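You operate a simulated robot arm through the tools that you are given. There is no shell and no other tool. Be economical: measure what you need, move in short steps, check, and stop when the job is done.

You run a simulated robot arm. Do the job below in one go: nothing can be reset, and whatever is moved stays where it is left.

TASK
Buff both polished toe caps to a shine and close the black polish.
Fine: use the orange cloth, put it back; tab flat, lid pressed on.
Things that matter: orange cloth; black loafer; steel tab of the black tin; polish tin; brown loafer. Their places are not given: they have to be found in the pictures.

Only the result counts: the job must be done as asked and must still hold three seconds after the hand-in. Knocking over, shifting, dropping, spilling or breaking anything else fails it. A push-on lid holds only when it is set on centred and level and pressed home; a screw cap is set on level and turned clockwise until tight.

THE ROBOT
A 6-joint arm with a two-finger parallel gripper, fixed in place. Base frame: the origin is at the foot of the arm, x ahead of it, y to its left, z up. Lengths are in cm, angles in rad, forces in N, time in s.
With the tool pointing down near the work surface it reaches from about 10 to 50 cm from the base axis. Its first joint turns from -1.152 to 1.152 rad. Payload 2.45 kg.
The TCP is the grasp point between the finger pads, 2.4 cm short of the fingertips. In the tool frame z runs along the fingers and y along their closing line. Largest opening 6.8 cm; finger width 1.7, thickness 1; the body of the gripper, 4 by 7 cm, starts 4.1 cm behind the TCP.
Orientation is told as [roll, pitch, yaw] about the base's x, y, z axes, in that order, counted from this pose: with the fingers straight down and closing along the base's y, the tool's x points along the base's -x, its y along +y and its z along -z.

THE INTERFACE
- The arm moves only by the tool servo_tool. Its argument "commands" is a list of rows, each an object of numbers (a shift or turn left out is 0, a gripper value left out holds the last): "tx", "ty", "tz": the shift along the base's x, y, z in units of 100 mm (1.0 is 100 mm); "wx", "wy", "wz": the turn, a rotation vector about the base's x, y, z in units of 180 degrees (1.0 is 180 degrees); "fingers": the finger opening in cm, from 0 to 6.8. In form: [{"tx": .., "ty": .., "tz": .., "wx": .., "wy": .., "wz": .., "fingers": ..}, ...]. A call has 1 to 8 rows; each row is the pose to reach, as a shift and turn from the pose commanded when the call began. A call with a number of a shift or a turn outside -1 to 1 is refused whole. Each row takes 0.2 s and may step no farther than 5 cm and 0.15 rad from the row before; otherwise, or with a gripper value out of range, the whole call is refused. Where a pose cannot be reached the arm comes as near as it can. A force on the tool above 40 N (or 10 N above the force at the start of the call, whichever is more), or a blocked arm, ends the call early, and 0.2 s more pass. Each finger travels about 10.8 cm/s and halts on what it meets, pressing with about 25 N; the grip force reading is that of the motor and also rises with nothing between the fingers. The clock runs only during rows and for 0.2 s after the last one: add rows that repeat a pose to give the fingers time. It gives the time, the measured TCP pose, the force on the tool (base axes), the opening and the grip force at its end, in the units of the frame above (readings bear some noise).
- Cameras (640 x 400 px; columns grow to the right, rows downward): "scene" is fixed at [18.26, 42.02, 147.95]; the picture's right is [-0.72, -0.69, 0.00], its down [-0.42, 0.43, -0.80] and it looks along [0.55, -0.58, -0.60] (base axes); focal length 366 px, centre (320, 200). "wrist" rides on the gripper at [-3.2, 0, -3.9] in the tool frame; the picture's right is [0.00, -1.00, 0.00], its down [0.97, 0.00, -0.24] and it looks along [0.24, 0.00, 0.97] (tool axes); focal length 218 px, centre (320, 200).
- get_image(camera): a new picture of that camera. The clock stands still meanwhile.
- point_at(camera, pixels): for up to 12 pixels [column, row] of the newest picture of that camera ("zoom" is the newest enlarged one), the place [x, y, z] in the base frame of the surface seen there, good to about 0.3 cm, but the place of the scene camera against the robot may be out by one fixed shift of up to 2.5 cm in any direction. The clock stands still meanwhile.
- close_up(camera, box): a new picture of the part [left, top, right, bottom] of that camera's present view, enlarged. The clock stands still meanwhile.
- close_job(): hands the job in; it is judged then, once.

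Keep the steps short. Do not move on a guess: measure, check each grasp and each placing, and mend mistakes. In all there are 80 turns and 38 pictures (those below and enlarged ones count). Leave the gripper open and the arm clear of the work at the hand-in unless told otherwise, and finish with a single line.

The tools are called after "Emit:" by a JSON object that holds its "name" and its "arguments". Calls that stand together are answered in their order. servo_tool: Moves the arm, as the interface text tells. Its arguments: {"type":"object","properties":{"commands":{"type":"array","items":{"type":"object","properties":{"tx":{"type":"number"},"ty":{"type":"number"},"tz":{"type":"number"},"wx":{"type":"number"},"wy":{"type":"number"},"wz":{"type":"number"},"fingers":{"type":"number"}}}}},"required":["commands"]} The other tools are called the same way: get_image (camera) takes a picture; point_at (camera, pixels) gives the place of the surface under pixels of a picture; close_up (camera, box) takes an enlarged picture of a part of a camera's view; close_job () hands the job in.

At the start:

```text
t: 0.0
tcp_pos: [42.93, -7.86, 113.57]
tool_rot: [0.001, 0.0, 0.0]
wrist_force: [0.5, -0.3, -0.7]
width: 6.8
grasp_force: 0.0
```

scene: 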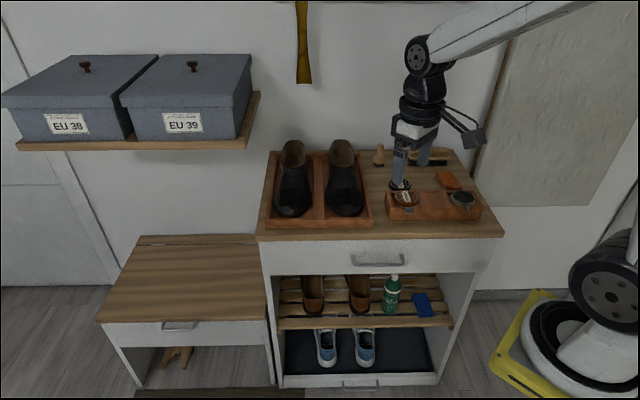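
wrist: 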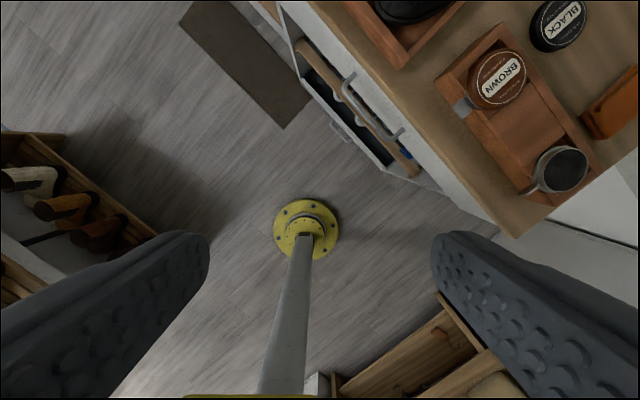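

I see a shoe cabinet with a tray of dark loafers, a wooden polish caddy and tins. I'll enlarge the cabinet top in both cameras.

Emit:
{"name": "close_up", "arguments": {"camera": "scene", "box": [250, 130, 500, 250]}}

Emit:
{"name": "close_up", "arguments": {"camera": "wrist", "box": [320, 0, 640, 200]}}

```text
2.56 times, centred on (375, 190) of scene
```

zoom: 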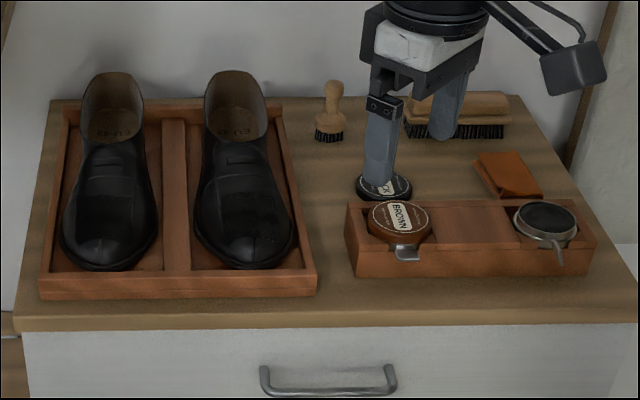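

```text
2.00 times, centred on (480, 100) of wrist
```

zoom: 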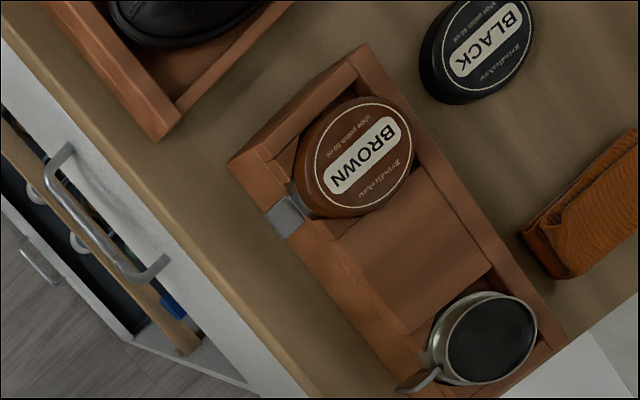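

Black lid lies loose behind the caddy; the open black tin sits at the caddy's right. I'll look closer at toe caps and tin.

Emit:
{"name": "close_up", "arguments": {"camera": "scene", "box": [265, 140, 375, 225]}}

Emit:
{"name": "close_up", "arguments": {"camera": "scene", "box": [380, 165, 490, 235]}}

Emit:
{"name": "close_up", "arguments": {"camera": "scene", "box": [280, 265, 450, 375]}}

```text
4.71 times, centred on (320, 182) of scene
```

zoom: 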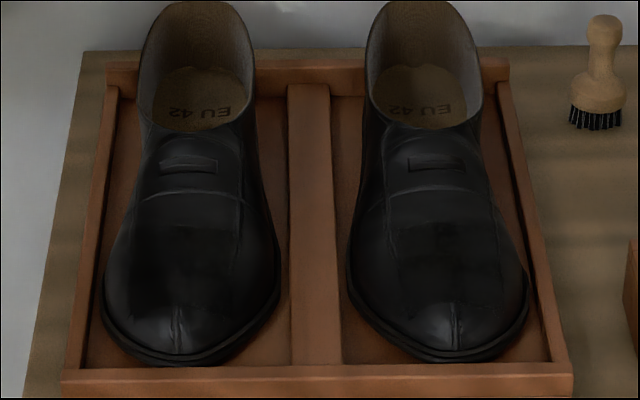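

```text
5.71 times, centred on (435, 200) of scene
```

zoom: 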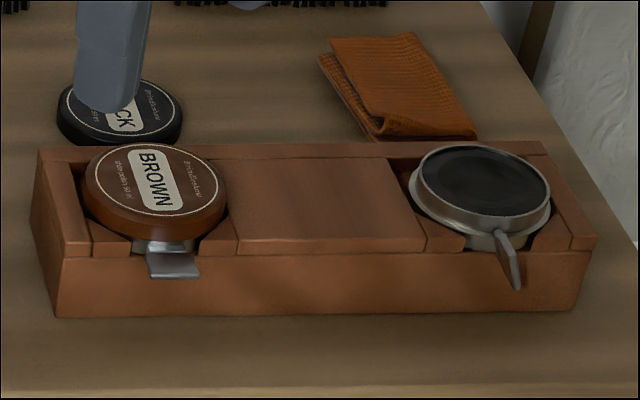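

```text
3.64 times, centred on (365, 320) of scene
```

zoom: 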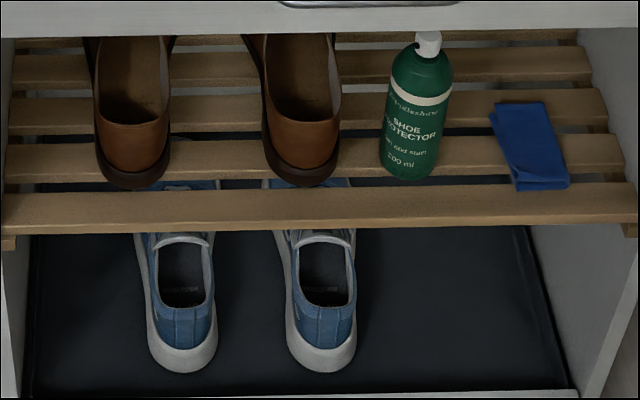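

The tab of the black tin stands on edge (brown's lies flat). Now measuring the same spots in both cameras to find the scene shift.

Emit:
{"name": "point_at", "arguments": {"camera": "wrist", "pixels": [[558, 25], [497, 78], [562, 168], [615, 105], [533, 188], [520, 120], [449, 14], [400, 60], [463, 108], [600, 60]]}}

Emit:
{"name": "point_at", "arguments": {"camera": "scene", "pixels": [[406, 197], [464, 198], [436, 200], [448, 180], [403, 186], [292, 200], [344, 200], [371, 226], [266, 227], [300, 240], [398, 214], [470, 211]]}}

```text
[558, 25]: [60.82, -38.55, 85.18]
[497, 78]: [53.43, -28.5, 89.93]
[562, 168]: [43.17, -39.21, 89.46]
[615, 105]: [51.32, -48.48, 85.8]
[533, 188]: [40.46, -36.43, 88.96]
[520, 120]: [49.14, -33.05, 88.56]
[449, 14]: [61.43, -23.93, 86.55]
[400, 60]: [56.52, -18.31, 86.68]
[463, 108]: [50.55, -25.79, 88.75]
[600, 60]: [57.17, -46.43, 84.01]
```

```text
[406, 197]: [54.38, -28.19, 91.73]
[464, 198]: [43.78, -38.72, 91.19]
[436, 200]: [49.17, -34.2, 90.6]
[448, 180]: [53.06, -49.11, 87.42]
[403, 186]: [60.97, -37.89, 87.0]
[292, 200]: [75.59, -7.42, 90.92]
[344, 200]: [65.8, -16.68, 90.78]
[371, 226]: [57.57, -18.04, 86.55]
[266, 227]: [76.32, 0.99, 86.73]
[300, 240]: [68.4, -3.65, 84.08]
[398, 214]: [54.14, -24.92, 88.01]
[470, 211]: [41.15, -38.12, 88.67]
```

Scene reads about (+0.7,+0.4,+1.75) against the wrist. Cabinet top is z≈84. Moving the hand over the caddy/cloth region at height for a better look.

Emit:
{"name": "servo_tool", "arguments": {"commands": [{"tx": 0.09, "ty": -0.42, "tz": -0.1}, {"tx": 0.18, "ty": -0.84, "tz": -0.2}, {"tx": 0.27, "ty": -1.0, "tz": -0.3}, {"tx": 0.36, "ty": -1.0, "tz": -0.4}, {"tx": 0.4, "ty": -1.0, "tz": -0.5}]}}

```text
t: 1.2
tcp_pos: [46.74, -17.96, 108.72]
tool_rot: [0.001, 0.001, 0.001]
wrist_force: [0.8, -0.1, 0.0]
width: 6.8
grasp_force: 0.0
```

Emit:
{"name": "servo_tool", "arguments": {"commands": [{"tx": 0.1, "ty": -0.45}, {"tx": 0.2, "ty": -0.9}, {"tx": 0.2, "ty": -1.0}]}}

Emit:
{"name": "servo_tool", "arguments": {"commands": [{"tx": 0.1, "ty": -0.45}, {"tx": 0.2, "ty": -0.9}, {"tx": 0.3, "ty": -1.0}, {"tx": 0.3, "ty": -1.0}]}}

Emit:
{"name": "get_image", "arguments": {"camera": "wrist"}}

```text
t: 2.0
tcp_pos: [48.85, -27.85, 108.67]
tool_rot: [0.001, 0.0, 0.001]
wrist_force: [0.3, 0.1, 0.4]
width: 6.81
grasp_force: 0.0
```

```text
t: 3.0
tcp_pos: [51.75, -37.8, 108.6]
tool_rot: [0.0, -0.001, -0.003]
wrist_force: [0.8, -0.3, 0.0]
width: 6.79
grasp_force: 0.1
```

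```text
30 pictures are left
```

wrist: 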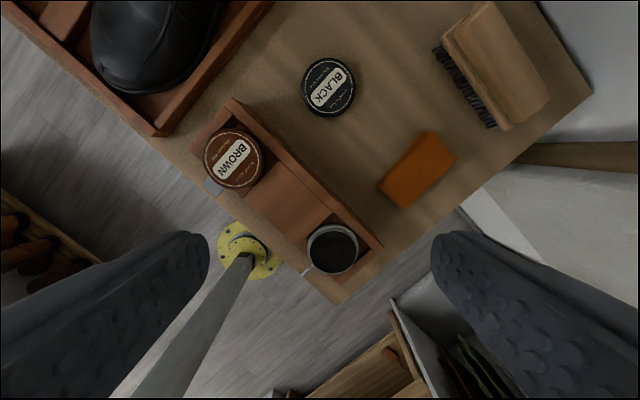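

Good view. Measuring cloth corners, tin rim, lid edge, tab.

Emit:
{"name": "point_at", "arguments": {"camera": "wrist", "pixels": [[417, 170], [428, 135], [452, 157], [404, 204], [382, 184], [329, 88], [305, 88], [353, 88], [333, 249], [309, 249], [357, 249], [306, 270]]}}

Emit:
{"name": "close_up", "arguments": {"camera": "wrist", "box": [280, 110, 480, 310]}}

```text
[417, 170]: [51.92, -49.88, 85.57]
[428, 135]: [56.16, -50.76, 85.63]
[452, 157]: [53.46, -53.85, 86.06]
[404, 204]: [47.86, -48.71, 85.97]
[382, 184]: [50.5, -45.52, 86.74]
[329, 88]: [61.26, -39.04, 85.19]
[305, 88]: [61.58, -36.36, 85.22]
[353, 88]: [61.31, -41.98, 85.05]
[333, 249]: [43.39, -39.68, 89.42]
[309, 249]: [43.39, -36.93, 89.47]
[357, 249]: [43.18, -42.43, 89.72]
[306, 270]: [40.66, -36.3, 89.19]
```

```text
2.00 times, centred on (380, 210) of wrist
```

zoom: 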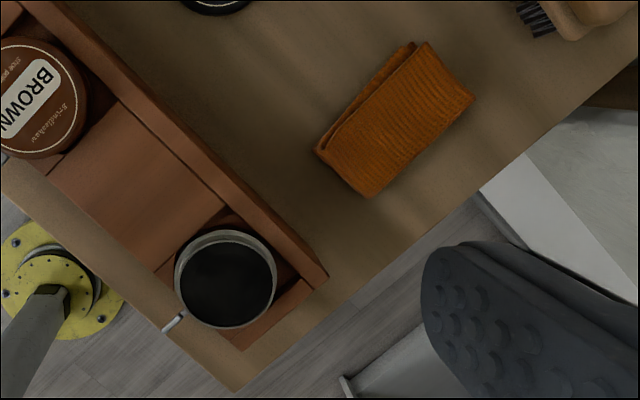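

Cloth: centre ≈(52.0,-49.7), 7.8×4.1, short axis along (0.64,0.77). Turn the hand −0.69 rad and go above it.

Emit:
{"name": "servo_tool", "arguments": {"commands": [{"ty": -0.3, "tz": -0.2, "wz": -0.045}, {"ty": -0.6, "tz": -0.4, "wz": -0.09}, {"ty": -0.9, "tz": -0.6, "wz": -0.135}, {"ty": -1.0, "tz": -0.8, "wz": -0.18}, {"ty": -1.0, "tz": -1.0, "wz": -0.22}, {"ty": -1.0, "tz": -1.0, "wz": -0.22}]}}

Emit:
{"name": "servo_tool", "arguments": {"commands": [{"ty": -0.18, "tx": 0.02, "tz": -0.3}, {"ty": -0.18, "tx": 0.02, "tz": -0.3}]}}

Emit:
{"name": "get_image", "arguments": {"camera": "wrist"}}

```text
t: 4.4
tcp_pos: [51.77, -48.09, 98.64]
tool_rot: [0.0, 0.0, -0.692]
wrist_force: [-0.3, -0.6, 0.8]
width: 6.8
grasp_force: 0.2
```

```text
t: 5.0
tcp_pos: [51.8, -49.77, 95.73]
tool_rot: [0.0, 0.0, -0.691]
wrist_force: [-1.3, -0.5, 0.2]
width: 6.78
grasp_force: 0.1
```

```text
28 pictures are left
```

wrist: 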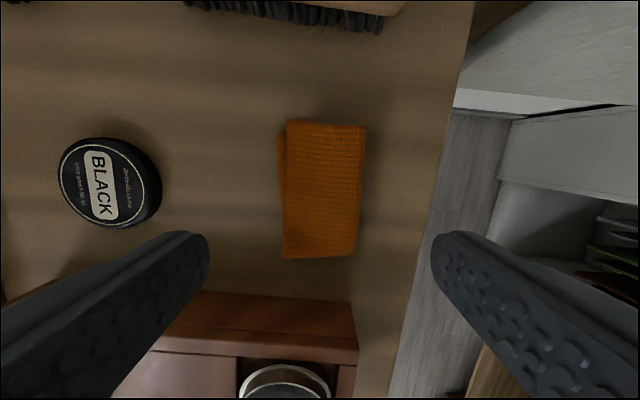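

Emit:
{"name": "point_at", "arguments": {"camera": "wrist", "pixels": [[322, 190], [290, 125], [364, 130], [357, 250], [286, 254], [280, 190], [270, 190], [380, 190], [322, 270], [110, 180], [285, 370], [320, 297]]}}

```text
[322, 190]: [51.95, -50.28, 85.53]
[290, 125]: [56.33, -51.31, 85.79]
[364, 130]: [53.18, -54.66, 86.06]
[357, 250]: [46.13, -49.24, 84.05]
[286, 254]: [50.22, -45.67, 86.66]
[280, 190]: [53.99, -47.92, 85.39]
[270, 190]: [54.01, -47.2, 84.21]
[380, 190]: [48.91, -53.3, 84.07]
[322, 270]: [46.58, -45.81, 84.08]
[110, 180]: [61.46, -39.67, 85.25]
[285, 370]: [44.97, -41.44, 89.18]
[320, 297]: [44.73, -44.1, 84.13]
```

Table z=84.1. Lower to TCP z≈87.1 (tips 0.6 above the table), then close.

Emit:
{"name": "servo_tool", "arguments": {"commands": [{"tx": 0.01, "ty": -0.03, "tz": -0.4}, {"tx": 0.01, "ty": -0.03, "tz": -0.7}, {"tx": 0.01, "ty": -0.03, "tz": -0.86}, {"tx": 0.01, "ty": -0.03, "tz": -0.86}]}}

Emit:
{"name": "servo_tool", "arguments": {"commands": [{"fingers": 5}, {"fingers": 4}, {"fingers": 3}, {"fingers": 2}, {"fingers": 2}]}}

```text
t: 6.0
tcp_pos: [52.05, -50.11, 86.93]
tool_rot: [0.0, 0.001, -0.69]
wrist_force: [-0.5, -0.2, 0.0]
width: 6.8
grasp_force: 0.1
```

```text
t: 7.2
tcp_pos: [52.04, -50.15, 87.03]
tool_rot: [0.0, 0.0, -0.693]
wrist_force: [0.7, 0.6, -1.9]
width: 5.41
grasp_force: 24.8
```

Fingers halted at 5.41 with 25 N: holding the cloth. Lift and look.

Emit:
{"name": "servo_tool", "arguments": {"commands": [{"tz": 0.3, "fingers": 2}, {"tz": 0.6}, {"tz": 1.0}, {"tz": 1.0}]}}

Emit:
{"name": "get_image", "arguments": {"camera": "wrist"}}

```text
t: 8.2
tcp_pos: [52.28, -50.07, 97.01]
tool_rot: [0.0, 0.0, -0.69]
wrist_force: [-0.1, 0.0, 0.3]
width: 5.41
grasp_force: 24.8
```

```text
27 pictures are left
```

wrist: 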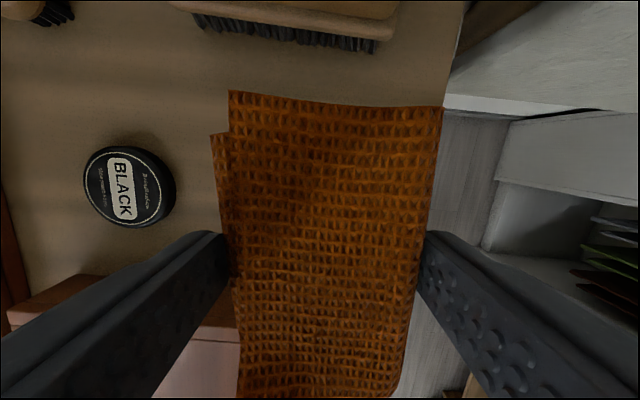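

Cloth is held. Its bottom is 2.9 below TCP. Go high over the loafer tray to measure the toe caps.

Emit:
{"name": "servo_tool", "arguments": {"commands": [{"ty": 0.25, "tz": 0.4}, {"tx": 0.0, "ty": 0.5, "tz": 0.8}, {"tx": 0.0, "ty": 0.95, "tz": 0.9}, {"ty": 1.0, "tz": 0.9}]}}

Emit:
{"name": "servo_tool", "arguments": {"commands": [{"ty": 0.45, "tx": 0.1}, {"ty": 0.9, "tx": 0.2}, {"ty": 1.0, "tx": 0.3}]}}

Emit:
{"name": "servo_tool", "arguments": {"commands": [{"ty": 0.45, "tx": 0.2}, {"ty": 0.9, "tx": 0.4}, {"ty": 1.0, "tx": 0.6}, {"ty": 1.0, "tx": 0.6}]}}

Emit:
{"name": "get_image", "arguments": {"camera": "wrist"}}

```text
t: 9.2
tcp_pos: [52.25, -39.94, 106.17]
tool_rot: [-0.002, -0.001, -0.691]
wrist_force: [-0.3, -0.5, -0.1]
width: 5.39
grasp_force: 24.9
```

```text
t: 10.0
tcp_pos: [55.07, -30.05, 106.08]
tool_rot: [-0.001, 0.0, -0.691]
wrist_force: [-1.4, -0.6, -0.1]
width: 5.38
grasp_force: 25.1
```

```text
t: 11.0
tcp_pos: [61.19, -20.07, 106.06]
tool_rot: [-0.001, 0.0, -0.69]
wrist_force: [-0.9, 0.0, 0.3]
width: 5.39
grasp_force: 24.5
```

```text
26 pictures are left
```

wrist: 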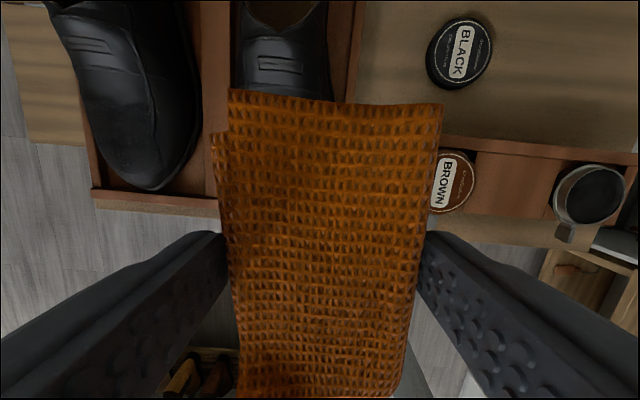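

The left shoe is in clear view. Measuring its profile; and both shoes in the scene camera.

Emit:
{"name": "point_at", "arguments": {"camera": "wrist", "pixels": [[155, 186], [152, 170], [148, 155], [143, 140], [138, 120], [132, 100], [122, 75], [100, 120], [185, 120], [115, 155], [180, 155], [90, 45]]}}

Emit:
{"name": "close_up", "arguments": {"camera": "scene", "box": [265, 140, 375, 225]}}

```text
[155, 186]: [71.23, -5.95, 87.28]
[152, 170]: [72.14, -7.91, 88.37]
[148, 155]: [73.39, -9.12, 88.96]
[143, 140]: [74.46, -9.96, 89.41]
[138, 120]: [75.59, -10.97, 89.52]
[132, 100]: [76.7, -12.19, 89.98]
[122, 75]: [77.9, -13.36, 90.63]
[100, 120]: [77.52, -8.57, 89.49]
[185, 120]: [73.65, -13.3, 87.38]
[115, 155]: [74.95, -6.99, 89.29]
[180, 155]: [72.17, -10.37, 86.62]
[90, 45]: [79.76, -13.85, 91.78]
```

```text
4.71 times, centred on (320, 182) of scene
```

zoom: 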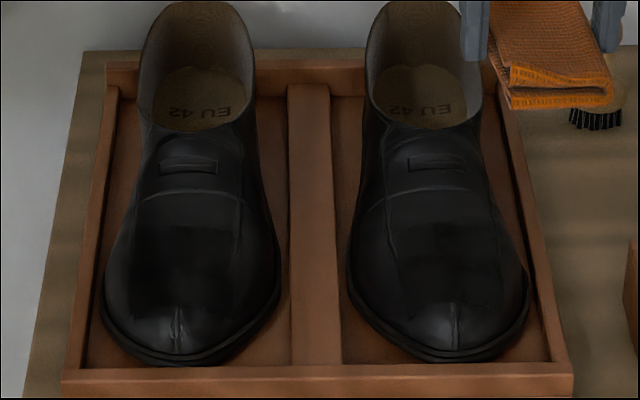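

Emit:
{"name": "point_at", "arguments": {"camera": "zoom", "pixels": [[180, 345], [180, 325], [182, 300], [185, 270], [187, 235], [188, 200], [452, 340], [448, 320], [443, 295], [440, 265], [435, 235], [430, 200]]}}

Emit:
{"name": "point_at", "arguments": {"camera": "zoom", "pixels": [[380, 295], [410, 295], [470, 295], [500, 295], [520, 295], [365, 250], [490, 250], [120, 290], [150, 290], [230, 290], [265, 290], [425, 130]]}}

```text
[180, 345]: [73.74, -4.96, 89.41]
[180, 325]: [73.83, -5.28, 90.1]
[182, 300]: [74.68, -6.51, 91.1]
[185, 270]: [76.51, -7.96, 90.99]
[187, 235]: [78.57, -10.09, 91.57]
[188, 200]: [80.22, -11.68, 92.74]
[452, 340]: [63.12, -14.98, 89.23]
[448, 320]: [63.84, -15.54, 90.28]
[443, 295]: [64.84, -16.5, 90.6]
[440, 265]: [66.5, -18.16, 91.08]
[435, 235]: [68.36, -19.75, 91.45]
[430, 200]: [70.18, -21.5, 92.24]
```

```text
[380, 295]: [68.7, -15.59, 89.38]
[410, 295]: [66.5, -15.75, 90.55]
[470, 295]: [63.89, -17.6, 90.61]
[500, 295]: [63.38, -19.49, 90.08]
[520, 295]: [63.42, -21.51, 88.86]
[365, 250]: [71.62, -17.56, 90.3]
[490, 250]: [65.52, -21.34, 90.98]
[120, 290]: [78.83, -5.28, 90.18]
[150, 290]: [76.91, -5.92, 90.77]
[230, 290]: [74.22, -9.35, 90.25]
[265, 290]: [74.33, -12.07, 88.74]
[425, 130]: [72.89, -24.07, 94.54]
```

Right toe cap ≈(65,-17.8,89.1) in robot frame, rising ~0.17 rad toward the heel. Move above it and tilt to match.

Emit:
{"name": "servo_tool", "arguments": {"commands": [{"tx": 0.17, "ty": 0.13, "tz": -0.3, "wx": -0.0173, "wy": -0.0209}, {"tx": 0.34, "ty": 0.27, "tz": -0.6, "wx": -0.0346, "wy": -0.0417}, {"tx": 0.34, "ty": 0.27, "tz": -1.0, "wx": -0.0346, "wy": -0.0417}, {"tx": 0.34, "ty": 0.27, "tz": -1.0, "wx": -0.0346, "wy": -0.0417}]}}

Emit:
{"name": "servo_tool", "arguments": {"commands": [{"tz": -0.15}, {"tz": -0.25}, {"tz": -0.3}, {"tz": -0.3}]}}

Emit:
{"name": "close_up", "arguments": {"camera": "scene", "box": [265, 140, 375, 225]}}

```text
t: 12.0
tcp_pos: [64.64, -17.33, 95.89]
tool_rot: [0.0, -0.17, -0.691]
wrist_force: [-0.1, -0.2, -0.2]
width: 5.4
grasp_force: 24.9
```

```text
t: 13.0
tcp_pos: [64.5, -17.32, 93.07]
tool_rot: [0.001, -0.172, -0.692]
wrist_force: [1.0, -0.3, 0.2]
width: 5.4
grasp_force: 25.1
```

```text
4.71 times, centred on (320, 182) of scene
```

zoom: 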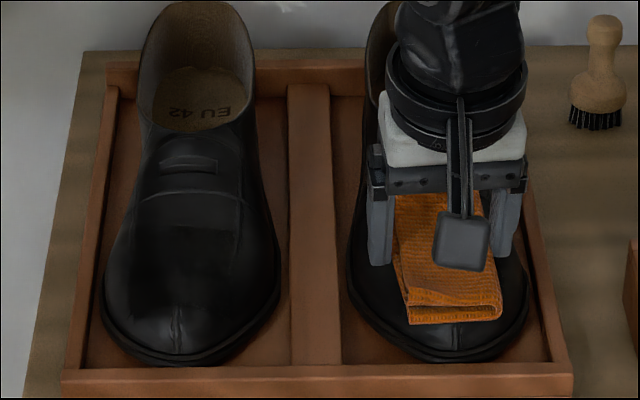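

Hand lines up over the right toe, a bit far back. Shift 1 cm forward and lower in small steps until contact.

Emit:
{"name": "servo_tool", "arguments": {"commands": [{"tx": -0.08, "ty": 0.06, "tz": -0.03}, {"tx": -0.08, "ty": 0.06, "tz": -0.06}, {"tx": -0.08, "ty": 0.06, "tz": -0.08}, {"tx": -0.08, "ty": 0.06, "tz": -0.1}, {"tx": -0.08, "ty": 0.06, "tz": -0.1}]}}

```text
t: 14.2
tcp_pos: [63.83, -16.72, 92.13]
tool_rot: [0.0, -0.172, -0.692]
wrist_force: [-5.0, 3.6, 10.6]
width: 5.4
grasp_force: 25.5
```

Contact at ~12 N. Ease 0.02 cm... keep this height and rub side to side ±1 cm.

Emit:
{"name": "servo_tool", "arguments": {"commands": [{"tx": 0.05, "ty": 0.06, "tz": 0.02}, {"tx": 0.0, "ty": 0.0, "tz": 0.01}, {"tx": -0.05, "ty": -0.06, "tz": 0.01}, {"tx": 0.0, "ty": 0.0, "tz": 0.01}, {"tx": 0.05, "ty": 0.06, "tz": 0.01}, {"tx": 0.0, "ty": 0.0, "tz": 0.01}]}}

```text
t: 15.6
tcp_pos: [63.86, -16.58, 92.16]
tool_rot: [0.0, -0.169, -0.692]
wrist_force: [1.2, 3.1, 6.7]
width: 5.43
grasp_force: 24.9
```

Force steady ~7 N, cloth still held. More strokes, sideways and fore-aft.

Emit:
{"name": "servo_tool", "arguments": {"commands": [{"tx": 0.1, "ty": 0.12}, {"tx": 0.0, "ty": 0.0}, {"tx": -0.1, "ty": -0.12}, {"tx": 0.0, "ty": 0.0}, {"tx": 0.1, "ty": 0.12}, {"tx": 0.0, "ty": 0.0}, {"tx": -0.1, "ty": -0.12}, {"tx": 0.0, "ty": 0.0}]}}

Emit:
{"name": "servo_tool", "arguments": {"commands": [{"tx": -0.08, "ty": 0.06, "tz": -0.02}, {"tx": 0.0, "ty": 0.0}, {"tx": 0.06, "ty": -0.05, "tz": 0.02}, {"tx": 0.0, "ty": 0.0}, {"tx": -0.08, "ty": 0.06, "tz": -0.02}, {"tx": 0.0, "ty": 0.0}, {"tx": 0.06, "ty": -0.05, "tz": 0.02}, {"tx": 0.0, "ty": 0.0}]}}

Emit:
{"name": "close_up", "arguments": {"camera": "scene", "box": [265, 140, 375, 225]}}

```text
t: 17.4
tcp_pos: [63.71, -16.87, 92.25]
tool_rot: [-0.002, -0.17, -0.692]
wrist_force: [-2.4, -3.1, 6.8]
width: 5.43
grasp_force: 25.4
```

```text
t: 19.2
tcp_pos: [63.77, -16.81, 92.26]
tool_rot: [0.0, -0.173, -0.691]
wrist_force: [0.8, -1.4, 1.2]
width: 5.38
grasp_force: 24.7
```

```text
4.71 times, centred on (320, 182) of scene
```

zoom: 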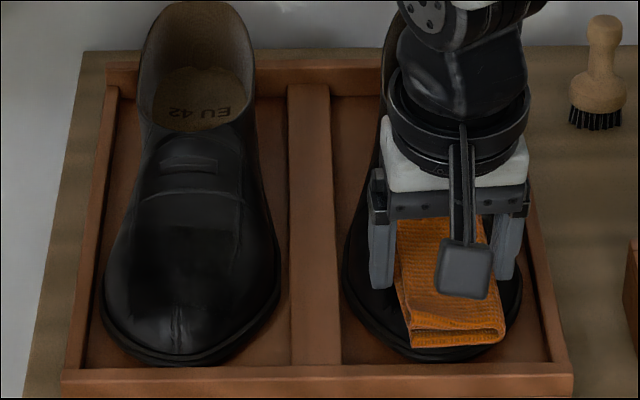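

Force dropped to ~1 N; lift a few cm and look at the toe from the scene.

Emit:
{"name": "servo_tool", "arguments": {"commands": [{"tz": 0.3}, {"tz": 0.7}, {"tx": 0.2, "ty": -0.2, "tz": 1.0}, {"tx": 0.5, "ty": -0.4, "tz": 1.0}, {"tx": 0.8, "ty": -0.6, "tz": 1.0}]}}

Emit:
{"name": "close_up", "arguments": {"camera": "scene", "box": [265, 140, 375, 225]}}

```text
t: 20.4
tcp_pos: [71.77, -22.91, 102.11]
tool_rot: [-0.002, -0.169, -0.69]
wrist_force: [0.9, 0.3, -0.1]
width: 5.44
grasp_force: 25.0
```

```text
4.71 times, centred on (320, 182) of scene
```

zoom: 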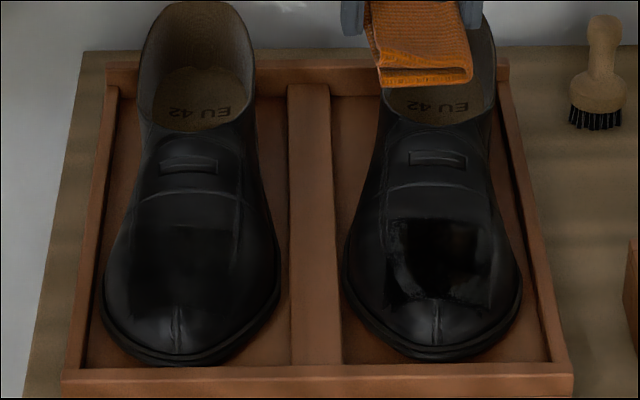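

The toe got glossy. A tighter look at both toes to judge coverage.

Emit:
{"name": "close_up", "arguments": {"camera": "scene", "box": [320, 172, 368, 220]}}

Emit:
{"name": "close_up", "arguments": {"camera": "scene", "box": [270, 172, 318, 220]}}

```text
8.33 times, centred on (344, 196) of scene
```

zoom: 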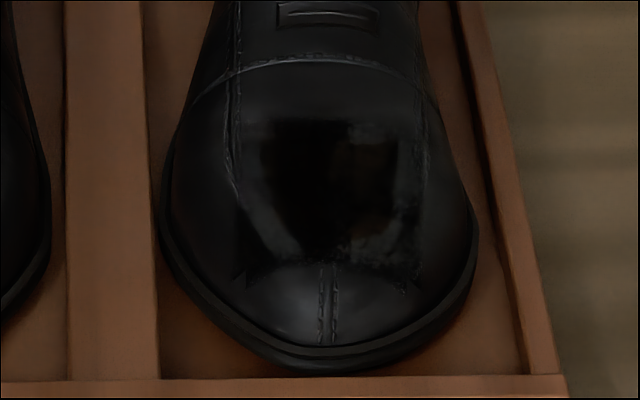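

```text
8.33 times, centred on (294, 196) of scene
```

zoom: 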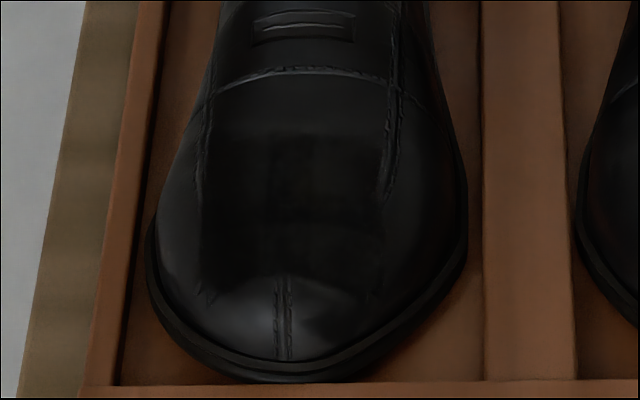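

The polish is a patch between the seams; on the right it's glossy now. Measure patch on each shoe.

Emit:
{"name": "point_at", "arguments": {"camera": "zoom", "pixels": [[210, 140], [380, 140], [205, 290], [375, 290], [295, 210], [285, 270]]}}

Emit:
{"name": "point_at", "arguments": {"camera": "scene", "pixels": [[342, 197], [332, 206], [352, 204], [336, 187], [351, 187]]}}

```text
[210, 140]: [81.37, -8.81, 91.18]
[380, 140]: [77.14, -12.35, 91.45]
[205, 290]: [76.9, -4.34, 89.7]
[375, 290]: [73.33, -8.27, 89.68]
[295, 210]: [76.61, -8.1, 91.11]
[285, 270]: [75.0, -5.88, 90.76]
```

```text
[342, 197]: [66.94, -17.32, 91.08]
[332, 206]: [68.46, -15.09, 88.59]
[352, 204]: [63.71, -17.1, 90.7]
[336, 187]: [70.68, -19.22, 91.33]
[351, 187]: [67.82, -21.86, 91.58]
```

Patch centre on the right shoe ≈(66.2,-18.1), a bit behind where I rubbed. One light extra pass there.

Emit:
{"name": "servo_tool", "arguments": {"commands": [{"tx": -0.3, "ty": 0.25, "tz": -0.3}, {"tx": -0.61, "ty": 0.51, "tz": -0.6}, {"tx": -0.61, "ty": 0.51, "tz": -0.85}, {"tx": -0.61, "ty": 0.51, "tz": -0.93}, {"tx": -0.61, "ty": 0.51, "tz": -0.95}]}}

```text
refused: row 2 steps farther than a row can; nothing moved
```

Emit:
{"name": "servo_tool", "arguments": {"commands": [{"tx": -0.3, "ty": 0.25, "tz": -0.2}, {"tx": -0.61, "ty": 0.51, "tz": -0.4}, {"tx": -0.61, "ty": 0.51, "tz": -0.75}, {"tx": -0.61, "ty": 0.51, "tz": -0.88}, {"tx": -0.61, "ty": 0.51, "tz": -0.93}, {"tx": -0.61, "ty": 0.51, "tz": -0.95}]}}

```text
t: 21.8
tcp_pos: [65.55, -17.72, 92.76]
tool_rot: [-0.001, -0.17, -0.691]
wrist_force: [0.1, -1.2, -0.1]
width: 5.39
grasp_force: 24.8
```

Lower gently to contact.

Emit:
{"name": "servo_tool", "arguments": {"commands": [{"tz": -0.02}, {"tz": -0.03}, {"tz": -0.04}, {"tz": -0.04}]}}

```text
t: 22.8
tcp_pos: [65.74, -17.7, 92.3]
tool_rot: [0.0, -0.174, -0.69]
wrist_force: [-2.7, 3.3, 10.1]
width: 5.39
grasp_force: 25.3
```

Emit:
{"name": "servo_tool", "arguments": {"commands": [{"tx": 0.08, "ty": 0.1, "tz": 0.015}, {"tz": 0.015}, {"tx": -0.08, "ty": -0.1, "tz": 0.015}, {"tz": 0.015}, {"tx": 0.08, "ty": 0.1, "tz": 0.015}, {"tz": 0.015}, {"tx": -0.08, "ty": -0.1, "tz": 0.015}, {"tz": 0.015}]}}

Emit:
{"name": "servo_tool", "arguments": {"commands": [{"tx": -0.12, "ty": 0.1, "tz": -0.035}, {"tx": -0.06, "ty": 0.13, "tz": -0.035}, {"tx": -0.12, "ty": 0.1, "tz": -0.035}, {"tx": -0.18, "ty": 0.02, "tz": -0.035}, {"tx": -0.12, "ty": 0.1, "tz": -0.035}, {"tx": -0.06, "ty": 0.13, "tz": -0.035}, {"tx": -0.12, "ty": 0.1, "tz": -0.035}, {"tx": -0.18, "ty": 0.02, "tz": -0.035}]}}

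Emit:
{"name": "servo_tool", "arguments": {"commands": [{"tz": 0.3}, {"tz": 0.7}, {"tx": 0.2, "ty": 0.05, "tz": 1.0}, {"tx": 0.5, "ty": 0.3, "tz": 1.0}, {"tx": 0.8, "ty": 0.6, "tz": 1.0}]}}

Emit:
{"name": "close_up", "arguments": {"camera": "scene", "box": [320, 172, 368, 220]}}

```text
t: 24.6
tcp_pos: [65.51, -17.71, 92.34]
tool_rot: [-0.002, -0.171, -0.69]
wrist_force: [-2.4, -2.5, 6.8]
width: 5.42
grasp_force: 25.4
```

```text
t: 26.4
tcp_pos: [63.72, -17.32, 92.12]
tool_rot: [0.002, -0.171, -0.69]
wrist_force: [1.2, 1.8, 5.4]
width: 5.42
grasp_force: 25.5
```

```text
t: 27.6
tcp_pos: [71.79, -11.38, 101.93]
tool_rot: [-0.002, -0.17, -0.69]
wrist_force: [-0.4, 0.6, 0.5]
width: 5.41
grasp_force: 24.8
```

```text
8.33 times, centred on (344, 196) of scene
```

zoom: 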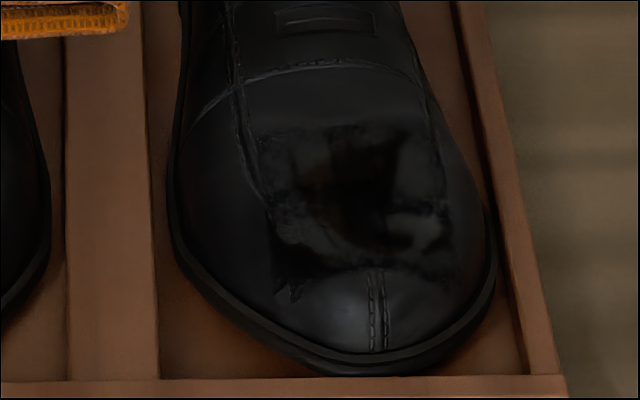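

Right toe fully glossy, shoe nearly where it was. Now the left shoe: centre TCP ≈(76.1,-8.3).

Emit:
{"name": "servo_tool", "arguments": {"commands": [{"tx": 0.22, "ty": 0.15, "tz": -0.2}, {"tx": 0.43, "ty": 0.31, "tz": -0.4}, {"tx": 0.43, "ty": 0.31, "tz": -0.7}, {"tx": 0.43, "ty": 0.31, "tz": -0.85}, {"tx": 0.43, "ty": 0.31, "tz": -0.9}, {"tx": 0.43, "ty": 0.31, "tz": -0.91}]}}

Emit:
{"name": "close_up", "arguments": {"camera": "scene", "box": [265, 140, 375, 225]}}

```text
t: 29.0
tcp_pos: [76.01, -8.4, 92.81]
tool_rot: [-0.001, -0.171, -0.691]
wrist_force: [0.4, 0.3, -0.6]
width: 5.44
grasp_force: 25.2
```

```text
4.71 times, centred on (320, 182) of scene
```

zoom: 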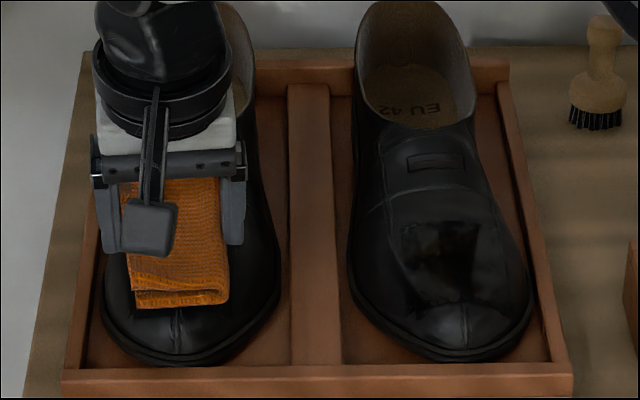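

Aligned on the left shoe; nudge 0.5 cm right and forward, lower to light contact.

Emit:
{"name": "servo_tool", "arguments": {"commands": [{"tx": -0.07, "ty": -0.01}, {"tx": -0.07, "ty": -0.01, "tz": -0.02}, {"tx": -0.07, "ty": -0.01, "tz": -0.035}, {"tx": -0.07, "ty": -0.01, "tz": -0.035}]}}

```text
t: 30.0
tcp_pos: [75.55, -8.45, 92.56]
tool_rot: [0.002, -0.172, -0.693]
wrist_force: [-1.4, 1.2, 4.4]
width: 5.43
grasp_force: 25.3
```

Contact ~5 N. Rub with small strokes.

Emit:
{"name": "servo_tool", "arguments": {"commands": [{"tx": 0.06, "ty": 0.08}, {}, {"tx": -0.06, "ty": -0.08}, {}, {"tx": 0.06, "ty": 0.08}, {}, {"tx": -0.06, "ty": -0.08}, {}]}}

Emit:
{"name": "servo_tool", "arguments": {"commands": [{"tx": 0.08, "ty": 0.1, "tz": -0.01}, {"tz": -0.01}, {"tx": -0.08, "ty": -0.1, "tz": -0.01}, {"tz": -0.01}, {"tx": 0.08, "ty": 0.1, "tz": -0.01}, {"tz": -0.01}, {"tx": -0.08, "ty": -0.1, "tz": -0.01}, {"tz": -0.01}]}}

Emit:
{"name": "servo_tool", "arguments": {"commands": [{"tx": -0.06, "ty": 0.05, "tz": -0.02}, {"tx": -0.12, "ty": 0.1, "tz": -0.04}, {"tx": -0.06, "ty": 0.17, "tz": -0.04}, {"tx": -0.12, "ty": 0.1, "tz": -0.04}, {"tx": -0.18, "ty": 0.03, "tz": -0.04}, {"tx": -0.12, "ty": 0.1, "tz": -0.04}, {"tx": -0.06, "ty": 0.05, "tz": -0.02}]}}

Emit:
{"name": "servo_tool", "arguments": {"commands": [{"tz": 0.3}, {"tz": 0.7}, {"tx": -0.0, "ty": -0.1, "tz": 1.0}, {"tx": -0.1, "ty": -0.5, "tz": 1.0}, {"tx": -0.1, "ty": -0.9, "tz": 1.0}]}}

Emit:
{"name": "close_up", "arguments": {"camera": "scene", "box": [265, 140, 375, 225]}}

```text
t: 31.8
tcp_pos: [75.34, -8.54, 92.6]
tool_rot: [0.001, -0.171, -0.691]
wrist_force: [-1.0, -0.3, 2.5]
width: 5.39
grasp_force: 24.6
```

```text
t: 33.6
tcp_pos: [75.33, -8.7, 92.54]
tool_rot: [-0.003, -0.171, -0.692]
wrist_force: [-2.1, -3.5, 4.8]
width: 5.42
grasp_force: 24.8
```

```text
t: 35.2
tcp_pos: [74.78, -7.83, 92.34]
tool_rot: [0.0, -0.168, -0.69]
wrist_force: [-1.6, 3.2, 4.5]
width: 5.42
grasp_force: 24.5
```

```text
t: 36.4
tcp_pos: [73.67, -16.87, 102.3]
tool_rot: [0.001, -0.173, -0.691]
wrist_force: [-0.1, 0.0, -0.4]
width: 5.44
grasp_force: 24.9
```

```text
4.71 times, centred on (320, 182) of scene
```

zoom: 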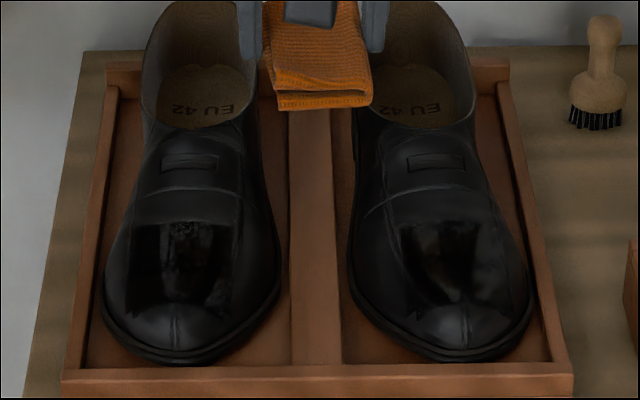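

Emit:
{"name": "close_up", "arguments": {"camera": "scene", "box": [270, 172, 318, 220]}}

```text
8.33 times, centred on (294, 196) of scene
```

zoom: 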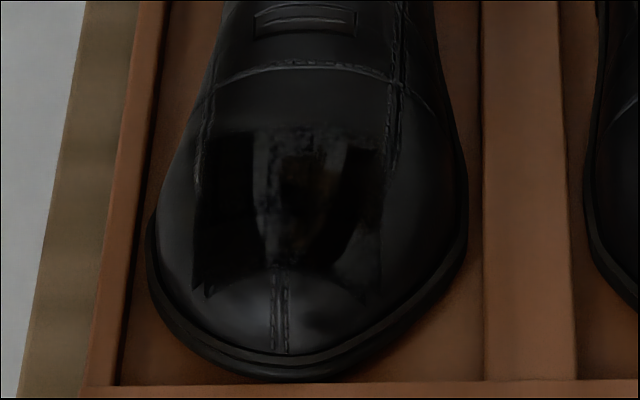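

Both toes glossy. Carry the cloth back: untilt and travel at height to above its place (52.05,-50.1).

Emit:
{"name": "servo_tool", "arguments": {"commands": [{"tx": -0.25, "ty": -0.35, "tz": 0.1, "wx": 0.0173, "wy": 0.0209}, {"tx": -0.5, "ty": -0.7, "tz": 0.2, "wx": 0.0346, "wy": 0.0417}, {"tx": -0.7, "ty": -1.0, "tz": 0.2, "wx": 0.0346, "wy": 0.0417}]}}

Emit:
{"name": "servo_tool", "arguments": {"commands": [{"tx": -0.25, "ty": -0.4}, {"tx": -0.5, "ty": -0.8}, {"tx": -0.7, "ty": -1.0}]}}

Emit:
{"name": "servo_tool", "arguments": {"commands": [{"tx": -0.25, "ty": -0.4}, {"tx": -0.5, "ty": -0.8}, {"tx": -0.7, "ty": -1.0}, {"tx": -0.7, "ty": -1.0}]}}

```text
t: 37.2
tcp_pos: [66.56, -26.86, 104.37]
tool_rot: [0.0, 0.001, -0.69]
wrist_force: [-0.3, 0.1, -0.1]
width: 5.41
grasp_force: 25.1
```

```text
t: 38.0
tcp_pos: [59.62, -36.77, 104.35]
tool_rot: [-0.001, -0.001, -0.692]
wrist_force: [0.0, -0.8, -0.3]
width: 5.43
grasp_force: 25.3
```

```text
t: 39.0
tcp_pos: [52.9, -46.88, 104.35]
tool_rot: [-0.001, 0.0, -0.69]
wrist_force: [1.1, 0.4, 0.9]
width: 5.4
grasp_force: 24.9
```

Emit:
{"name": "servo_tool", "arguments": {"commands": [{"tx": -0.07, "ty": -0.32, "tz": -0.3}, {"tx": -0.07, "ty": -0.32, "tz": -0.7}, {"tx": -0.07, "ty": -0.32, "tz": -1.0}, {"tx": -0.07, "ty": -0.32, "tz": -1.0}]}}

Emit:
{"name": "servo_tool", "arguments": {"commands": [{"tz": -0.3}, {"tz": -0.6}, {"tz": -0.68}, {"tz": -0.7}, {"tz": -0.7}]}}

```text
t: 40.0
tcp_pos: [52.22, -50.13, 94.22]
tool_rot: [0.001, 0.0, -0.692]
wrist_force: [0.3, 0.3, 0.5]
width: 5.39
grasp_force: 24.9
```

```text
t: 41.2
tcp_pos: [52.19, -50.02, 87.27]
tool_rot: [-0.001, 0.0, -0.69]
wrist_force: [0.3, 0.3, -0.5]
width: 5.43
grasp_force: 24.3
```

No contact yet at 87.27; lower 0.2 more, then open and rise.

Emit:
{"name": "servo_tool", "arguments": {"commands": [{"tz": -0.01}, {"tz": -0.02}, {"tz": -0.02}]}}

Emit:
{"name": "servo_tool", "arguments": {"commands": [{"fingers": 6.0}, {"fingers": 6.8}, {"fingers": 6.8}]}}

Emit:
{"name": "servo_tool", "arguments": {"commands": [{"tz": 0.3}, {"tz": 0.6}, {"tz": 1.0}, {"tz": 1.0}]}}

Emit:
{"name": "get_image", "arguments": {"camera": "wrist"}}

```text
t: 42.0
tcp_pos: [52.17, -50.19, 87.1]
tool_rot: [0.0, -0.001, -0.693]
wrist_force: [-0.4, -0.5, 0.8]
width: 5.42
grasp_force: 24.8
```

```text
t: 42.8
tcp_pos: [52.09, -50.17, 86.96]
tool_rot: [0.002, -0.001, -0.69]
wrist_force: [-0.5, 0.8, -0.4]
width: 6.83
grasp_force: 0.1
```

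```text
t: 43.8
tcp_pos: [52.05, -50.22, 97.15]
tool_rot: [0.001, 0.0, -0.692]
wrist_force: [0.4, -0.5, 0.2]
width: 6.81
grasp_force: 0.0
```

```text
15 pictures are left
```

wrist: 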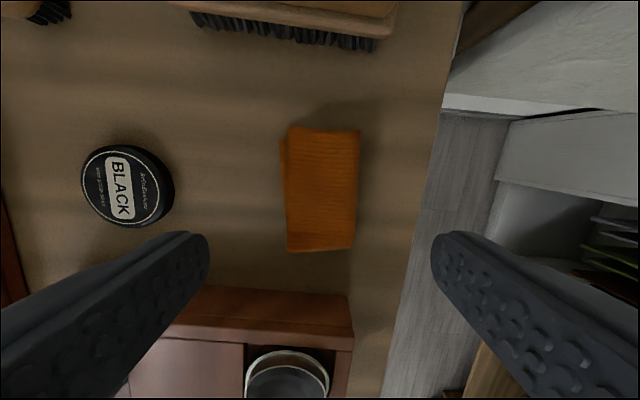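

Cloth is back. Now go above the black tin's tab for a close view.

Emit:
{"name": "servo_tool", "arguments": {"commands": [{"tx": -0.3, "ty": 0.35}, {"tx": -0.6, "ty": 0.7}, {"tx": -0.85, "ty": 1.0}]}}

Emit:
{"name": "servo_tool", "arguments": {"commands": [{"tx": -0.15, "ty": 0.2}, {"tx": -0.3, "ty": 0.38}, {"tx": -0.3, "ty": 0.38}]}}

Emit:
{"name": "close_up", "arguments": {"camera": "wrist", "box": [220, 100, 420, 300]}}

Emit:
{"name": "close_up", "arguments": {"camera": "scene", "box": [440, 175, 500, 235]}}

```text
t: 44.6
tcp_pos: [43.67, -40.2, 97.01]
tool_rot: [0.001, -0.002, -0.692]
wrist_force: [-0.4, -0.6, 0.6]
width: 6.79
grasp_force: 0.2
```

```text
t: 45.4
tcp_pos: [40.7, -36.37, 97.05]
tool_rot: [-0.001, 0.0, -0.69]
wrist_force: [0.0, -0.1, 0.0]
width: 6.82
grasp_force: 0.0
```

```text
2.00 times, centred on (320, 200) of wrist
```

zoom: 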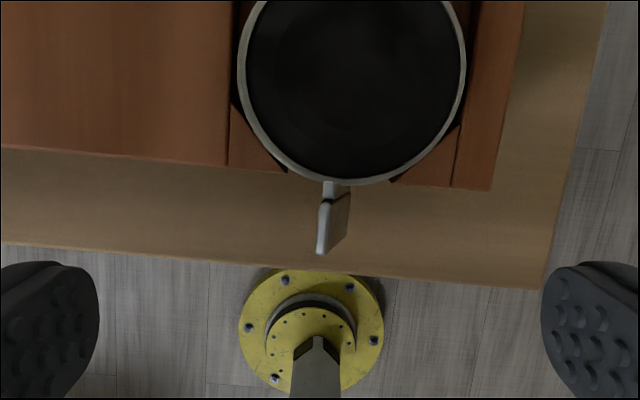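

```text
6.67 times, centred on (470, 205) of scene
```

zoom: 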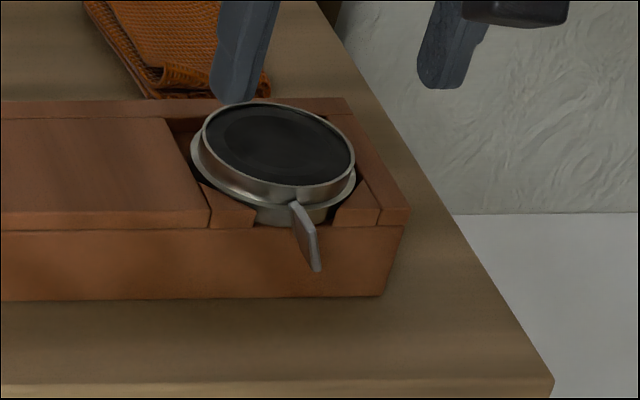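

Emit:
{"name": "point_at", "arguments": {"camera": "wrist", "pixels": [[324, 194], [322, 204], [321, 214], [320, 225], [328, 203], [331, 203], [333, 200], [329, 215], [326, 218], [318, 289], [320, 165]]}}

Emit:
{"name": "point_at", "arguments": {"camera": "zoom", "pixels": [[297, 207], [302, 225], [308, 250], [315, 268], [312, 235], [315, 245], [317, 258]]}}

```text
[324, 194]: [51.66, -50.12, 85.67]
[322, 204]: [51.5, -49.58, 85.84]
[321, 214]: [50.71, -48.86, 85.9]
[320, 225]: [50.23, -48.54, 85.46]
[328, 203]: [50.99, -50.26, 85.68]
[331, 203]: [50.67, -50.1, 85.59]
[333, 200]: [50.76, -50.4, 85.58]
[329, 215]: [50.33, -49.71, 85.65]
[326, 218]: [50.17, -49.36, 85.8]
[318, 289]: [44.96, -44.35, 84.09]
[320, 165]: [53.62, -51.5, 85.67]
```

```text
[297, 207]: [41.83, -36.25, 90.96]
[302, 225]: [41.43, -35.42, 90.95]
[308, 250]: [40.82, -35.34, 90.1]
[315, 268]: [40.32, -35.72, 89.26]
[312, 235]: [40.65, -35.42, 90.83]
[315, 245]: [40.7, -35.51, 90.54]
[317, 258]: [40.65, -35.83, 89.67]
```

Plate stands on edge, top leaning slightly left, in front of the caddy. I need a precise fix: lower 3 cm and take a full wrist picture.

Emit:
{"name": "servo_tool", "arguments": {"commands": [{"tx": -0.02, "ty": -0.02, "tz": -0.2, "fingers": 4}, {"tx": -0.02, "ty": -0.02, "tz": -0.3, "fingers": 3}, {"tx": -0.02, "ty": -0.02, "tz": -0.3, "fingers": 3}]}}

Emit:
{"name": "get_image", "arguments": {"camera": "wrist"}}

```text
t: 46.2
tcp_pos: [40.41, -36.6, 94.03]
tool_rot: [0.0, 0.0, -0.692]
wrist_force: [-0.2, -0.4, 0.7]
width: 2.99
grasp_force: 0.1
```

```text
12 pictures are left
```

wrist: 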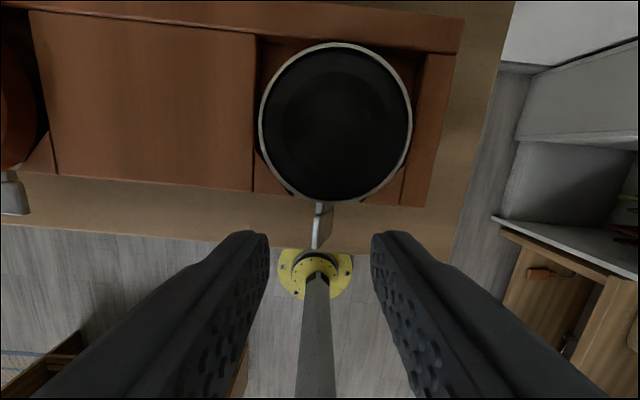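

Emit:
{"name": "point_at", "arguments": {"camera": "wrist", "pixels": [[319, 207], [317, 214], [316, 222], [315, 232], [314, 242], [323, 214], [326, 214], [329, 212], [329, 225], [322, 240], [336, 201], [15, 198]]}}

Emit:
{"name": "close_up", "arguments": {"camera": "wrist", "box": [290, 190, 350, 260]}}

```text
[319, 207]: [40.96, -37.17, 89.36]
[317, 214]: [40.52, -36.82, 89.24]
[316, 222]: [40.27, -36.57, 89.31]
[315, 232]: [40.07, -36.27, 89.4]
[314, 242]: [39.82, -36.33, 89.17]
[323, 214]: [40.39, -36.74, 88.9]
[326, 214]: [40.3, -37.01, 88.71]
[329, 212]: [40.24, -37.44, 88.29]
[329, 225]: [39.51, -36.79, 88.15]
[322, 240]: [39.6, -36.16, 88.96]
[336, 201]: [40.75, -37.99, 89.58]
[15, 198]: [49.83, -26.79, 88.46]
```

```text
5.71 times, centred on (320, 225) of wrist
```

zoom: 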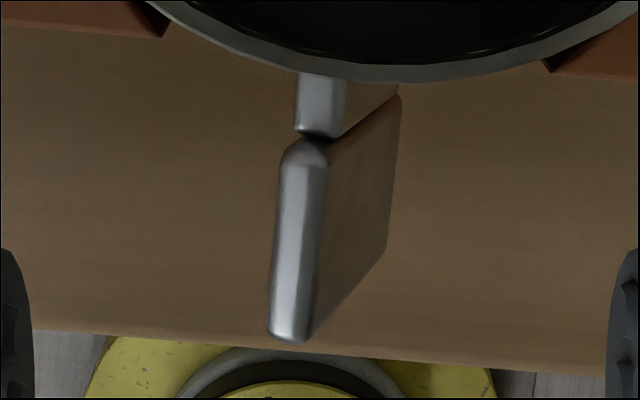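

The plate leans ~30° from vertical; flat means its top goes left and down to z≈88.4 (brown tab reads 88.46). Safest is to squeeze it flat with the fingers closing vertically, coming in horizontally from the front. Back off toward the base first.

Emit:
{"name": "servo_tool", "arguments": {"commands": [{"tx": -0.35, "ty": 0.3, "tz": 0.15}, {"tx": -0.7, "ty": 0.58, "tz": 0.3}, {"tx": -0.9, "ty": 0.75, "tz": 0.4}, {"tx": -0.9, "ty": 0.75, "tz": 0.4, "wz": -0.045}, {"tx": -0.9, "ty": 0.75, "tz": 0.4, "wz": -0.09}, {"tx": -0.9, "ty": 0.75, "tz": 0.4, "wz": -0.135}, {"tx": -0.9, "ty": 0.75, "tz": 0.4, "wz": -0.18}, {"tx": -0.9, "ty": 0.75, "tz": 0.4, "wz": -0.225}]}}

Emit:
{"name": "servo_tool", "arguments": {"commands": [{"wz": -0.045}, {"wz": -0.09}, {"wz": -0.135}, {"wz": -0.18}, {"wz": -0.225}, {"wz": -0.27}, {"wz": -0.275}]}}

```text
t: 48.0
tcp_pos: [31.5, -29.05, 98.07]
tool_rot: [0.001, -0.001, -1.402]
wrist_force: [-0.1, 0.4, 0.0]
width: 3.02
grasp_force: 0.0
```

```text
t: 49.6
tcp_pos: [31.46, -28.89, 98.06]
tool_rot: [0.001, -0.003, -2.264]
wrist_force: [0.5, 0.4, -0.9]
width: 3.0
grasp_force: 0.0
```

Yaw reached. Now pitch the fingers up to horizontal, in two stages.

Emit:
{"name": "servo_tool", "arguments": {"commands": [{"wx": -0.0285, "wy": -0.0343}, {"wx": -0.057, "wy": -0.0686}, {"wx": -0.0855, "wy": -0.1029}, {"wx": -0.114, "wy": -0.1372}, {"wx": -0.1425, "wy": -0.1715}, {"wx": -0.171, "wy": -0.2058}, {"wx": -0.1995, "wy": -0.2401}, {"wx": -0.228, "wy": -0.2744}]}}

```text
t: 51.4
tcp_pos: [33.08, -29.8, 97.37]
tool_rot: [1.12, -0.005, -2.265]
wrist_force: [0.1, 1.1, 0.6]
width: 2.99
grasp_force: 0.0
out of reach, approached as far as the arm can: row 4, 6, 7, 8
```

Too close to the base to pitch there; move 5 cm outward at this height, then finish pitching.

Emit:
{"name": "servo_tool", "arguments": {"commands": [{"tx": 0.3, "ty": -0.25}, {"tx": 0.5, "ty": -0.4}, {"tx": 0.5, "ty": -0.4, "wx": -0.0285, "wy": -0.0343}, {"tx": 0.5, "ty": -0.4, "wx": -0.057, "wy": -0.0686}, {"tx": 0.5, "ty": -0.4, "wx": -0.08, "wy": -0.096}, {"tx": 0.5, "ty": -0.4, "wx": -0.08, "wy": -0.096}]}}

Emit:
{"name": "get_image", "arguments": {"camera": "scene"}}

```text
t: 52.8
tcp_pos: [37.99, -33.96, 97.32]
tool_rot: [1.515, -0.003, -2.263]
wrist_force: [-0.6, -0.1, 0.3]
width: 3.0
grasp_force: 0.1
```

```text
10 pictures are left
```

scene: 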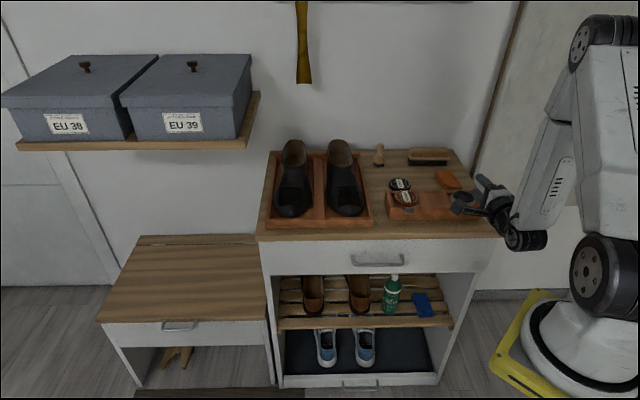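

Hand is horizontal in front of the tin. Retract and lower to tab height (TCP z≈88.5), lined up with the tab.

Emit:
{"name": "servo_tool", "arguments": {"commands": [{"tx": -0.195, "ty": 0.043, "tz": -0.2}, {"tx": -0.195, "ty": 0.043, "tz": -0.5}, {"tx": -0.195, "ty": 0.043, "tz": -0.75}, {"tx": -0.195, "ty": 0.043, "tz": -0.88}, {"tx": -0.195, "ty": 0.043, "tz": -0.88}]}}

Emit:
{"name": "get_image", "arguments": {"camera": "wrist"}}

Emit:
{"name": "close_up", "arguments": {"camera": "scene", "box": [430, 170, 520, 250]}}

```text
t: 54.0
tcp_pos: [36.1, -33.52, 88.59]
tool_rot: [1.514, -0.005, -2.264]
wrist_force: [0.8, 0.5, -0.5]
width: 3.0
grasp_force: 0.2
```

```text
9 pictures are left
```

wrist: 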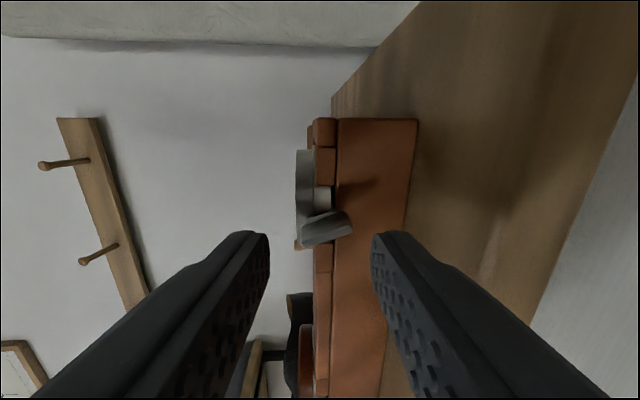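

```text
5.00 times, centred on (475, 210) of scene
```

zoom: 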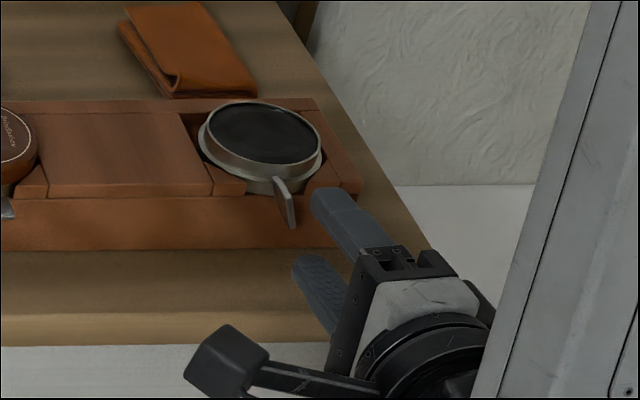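

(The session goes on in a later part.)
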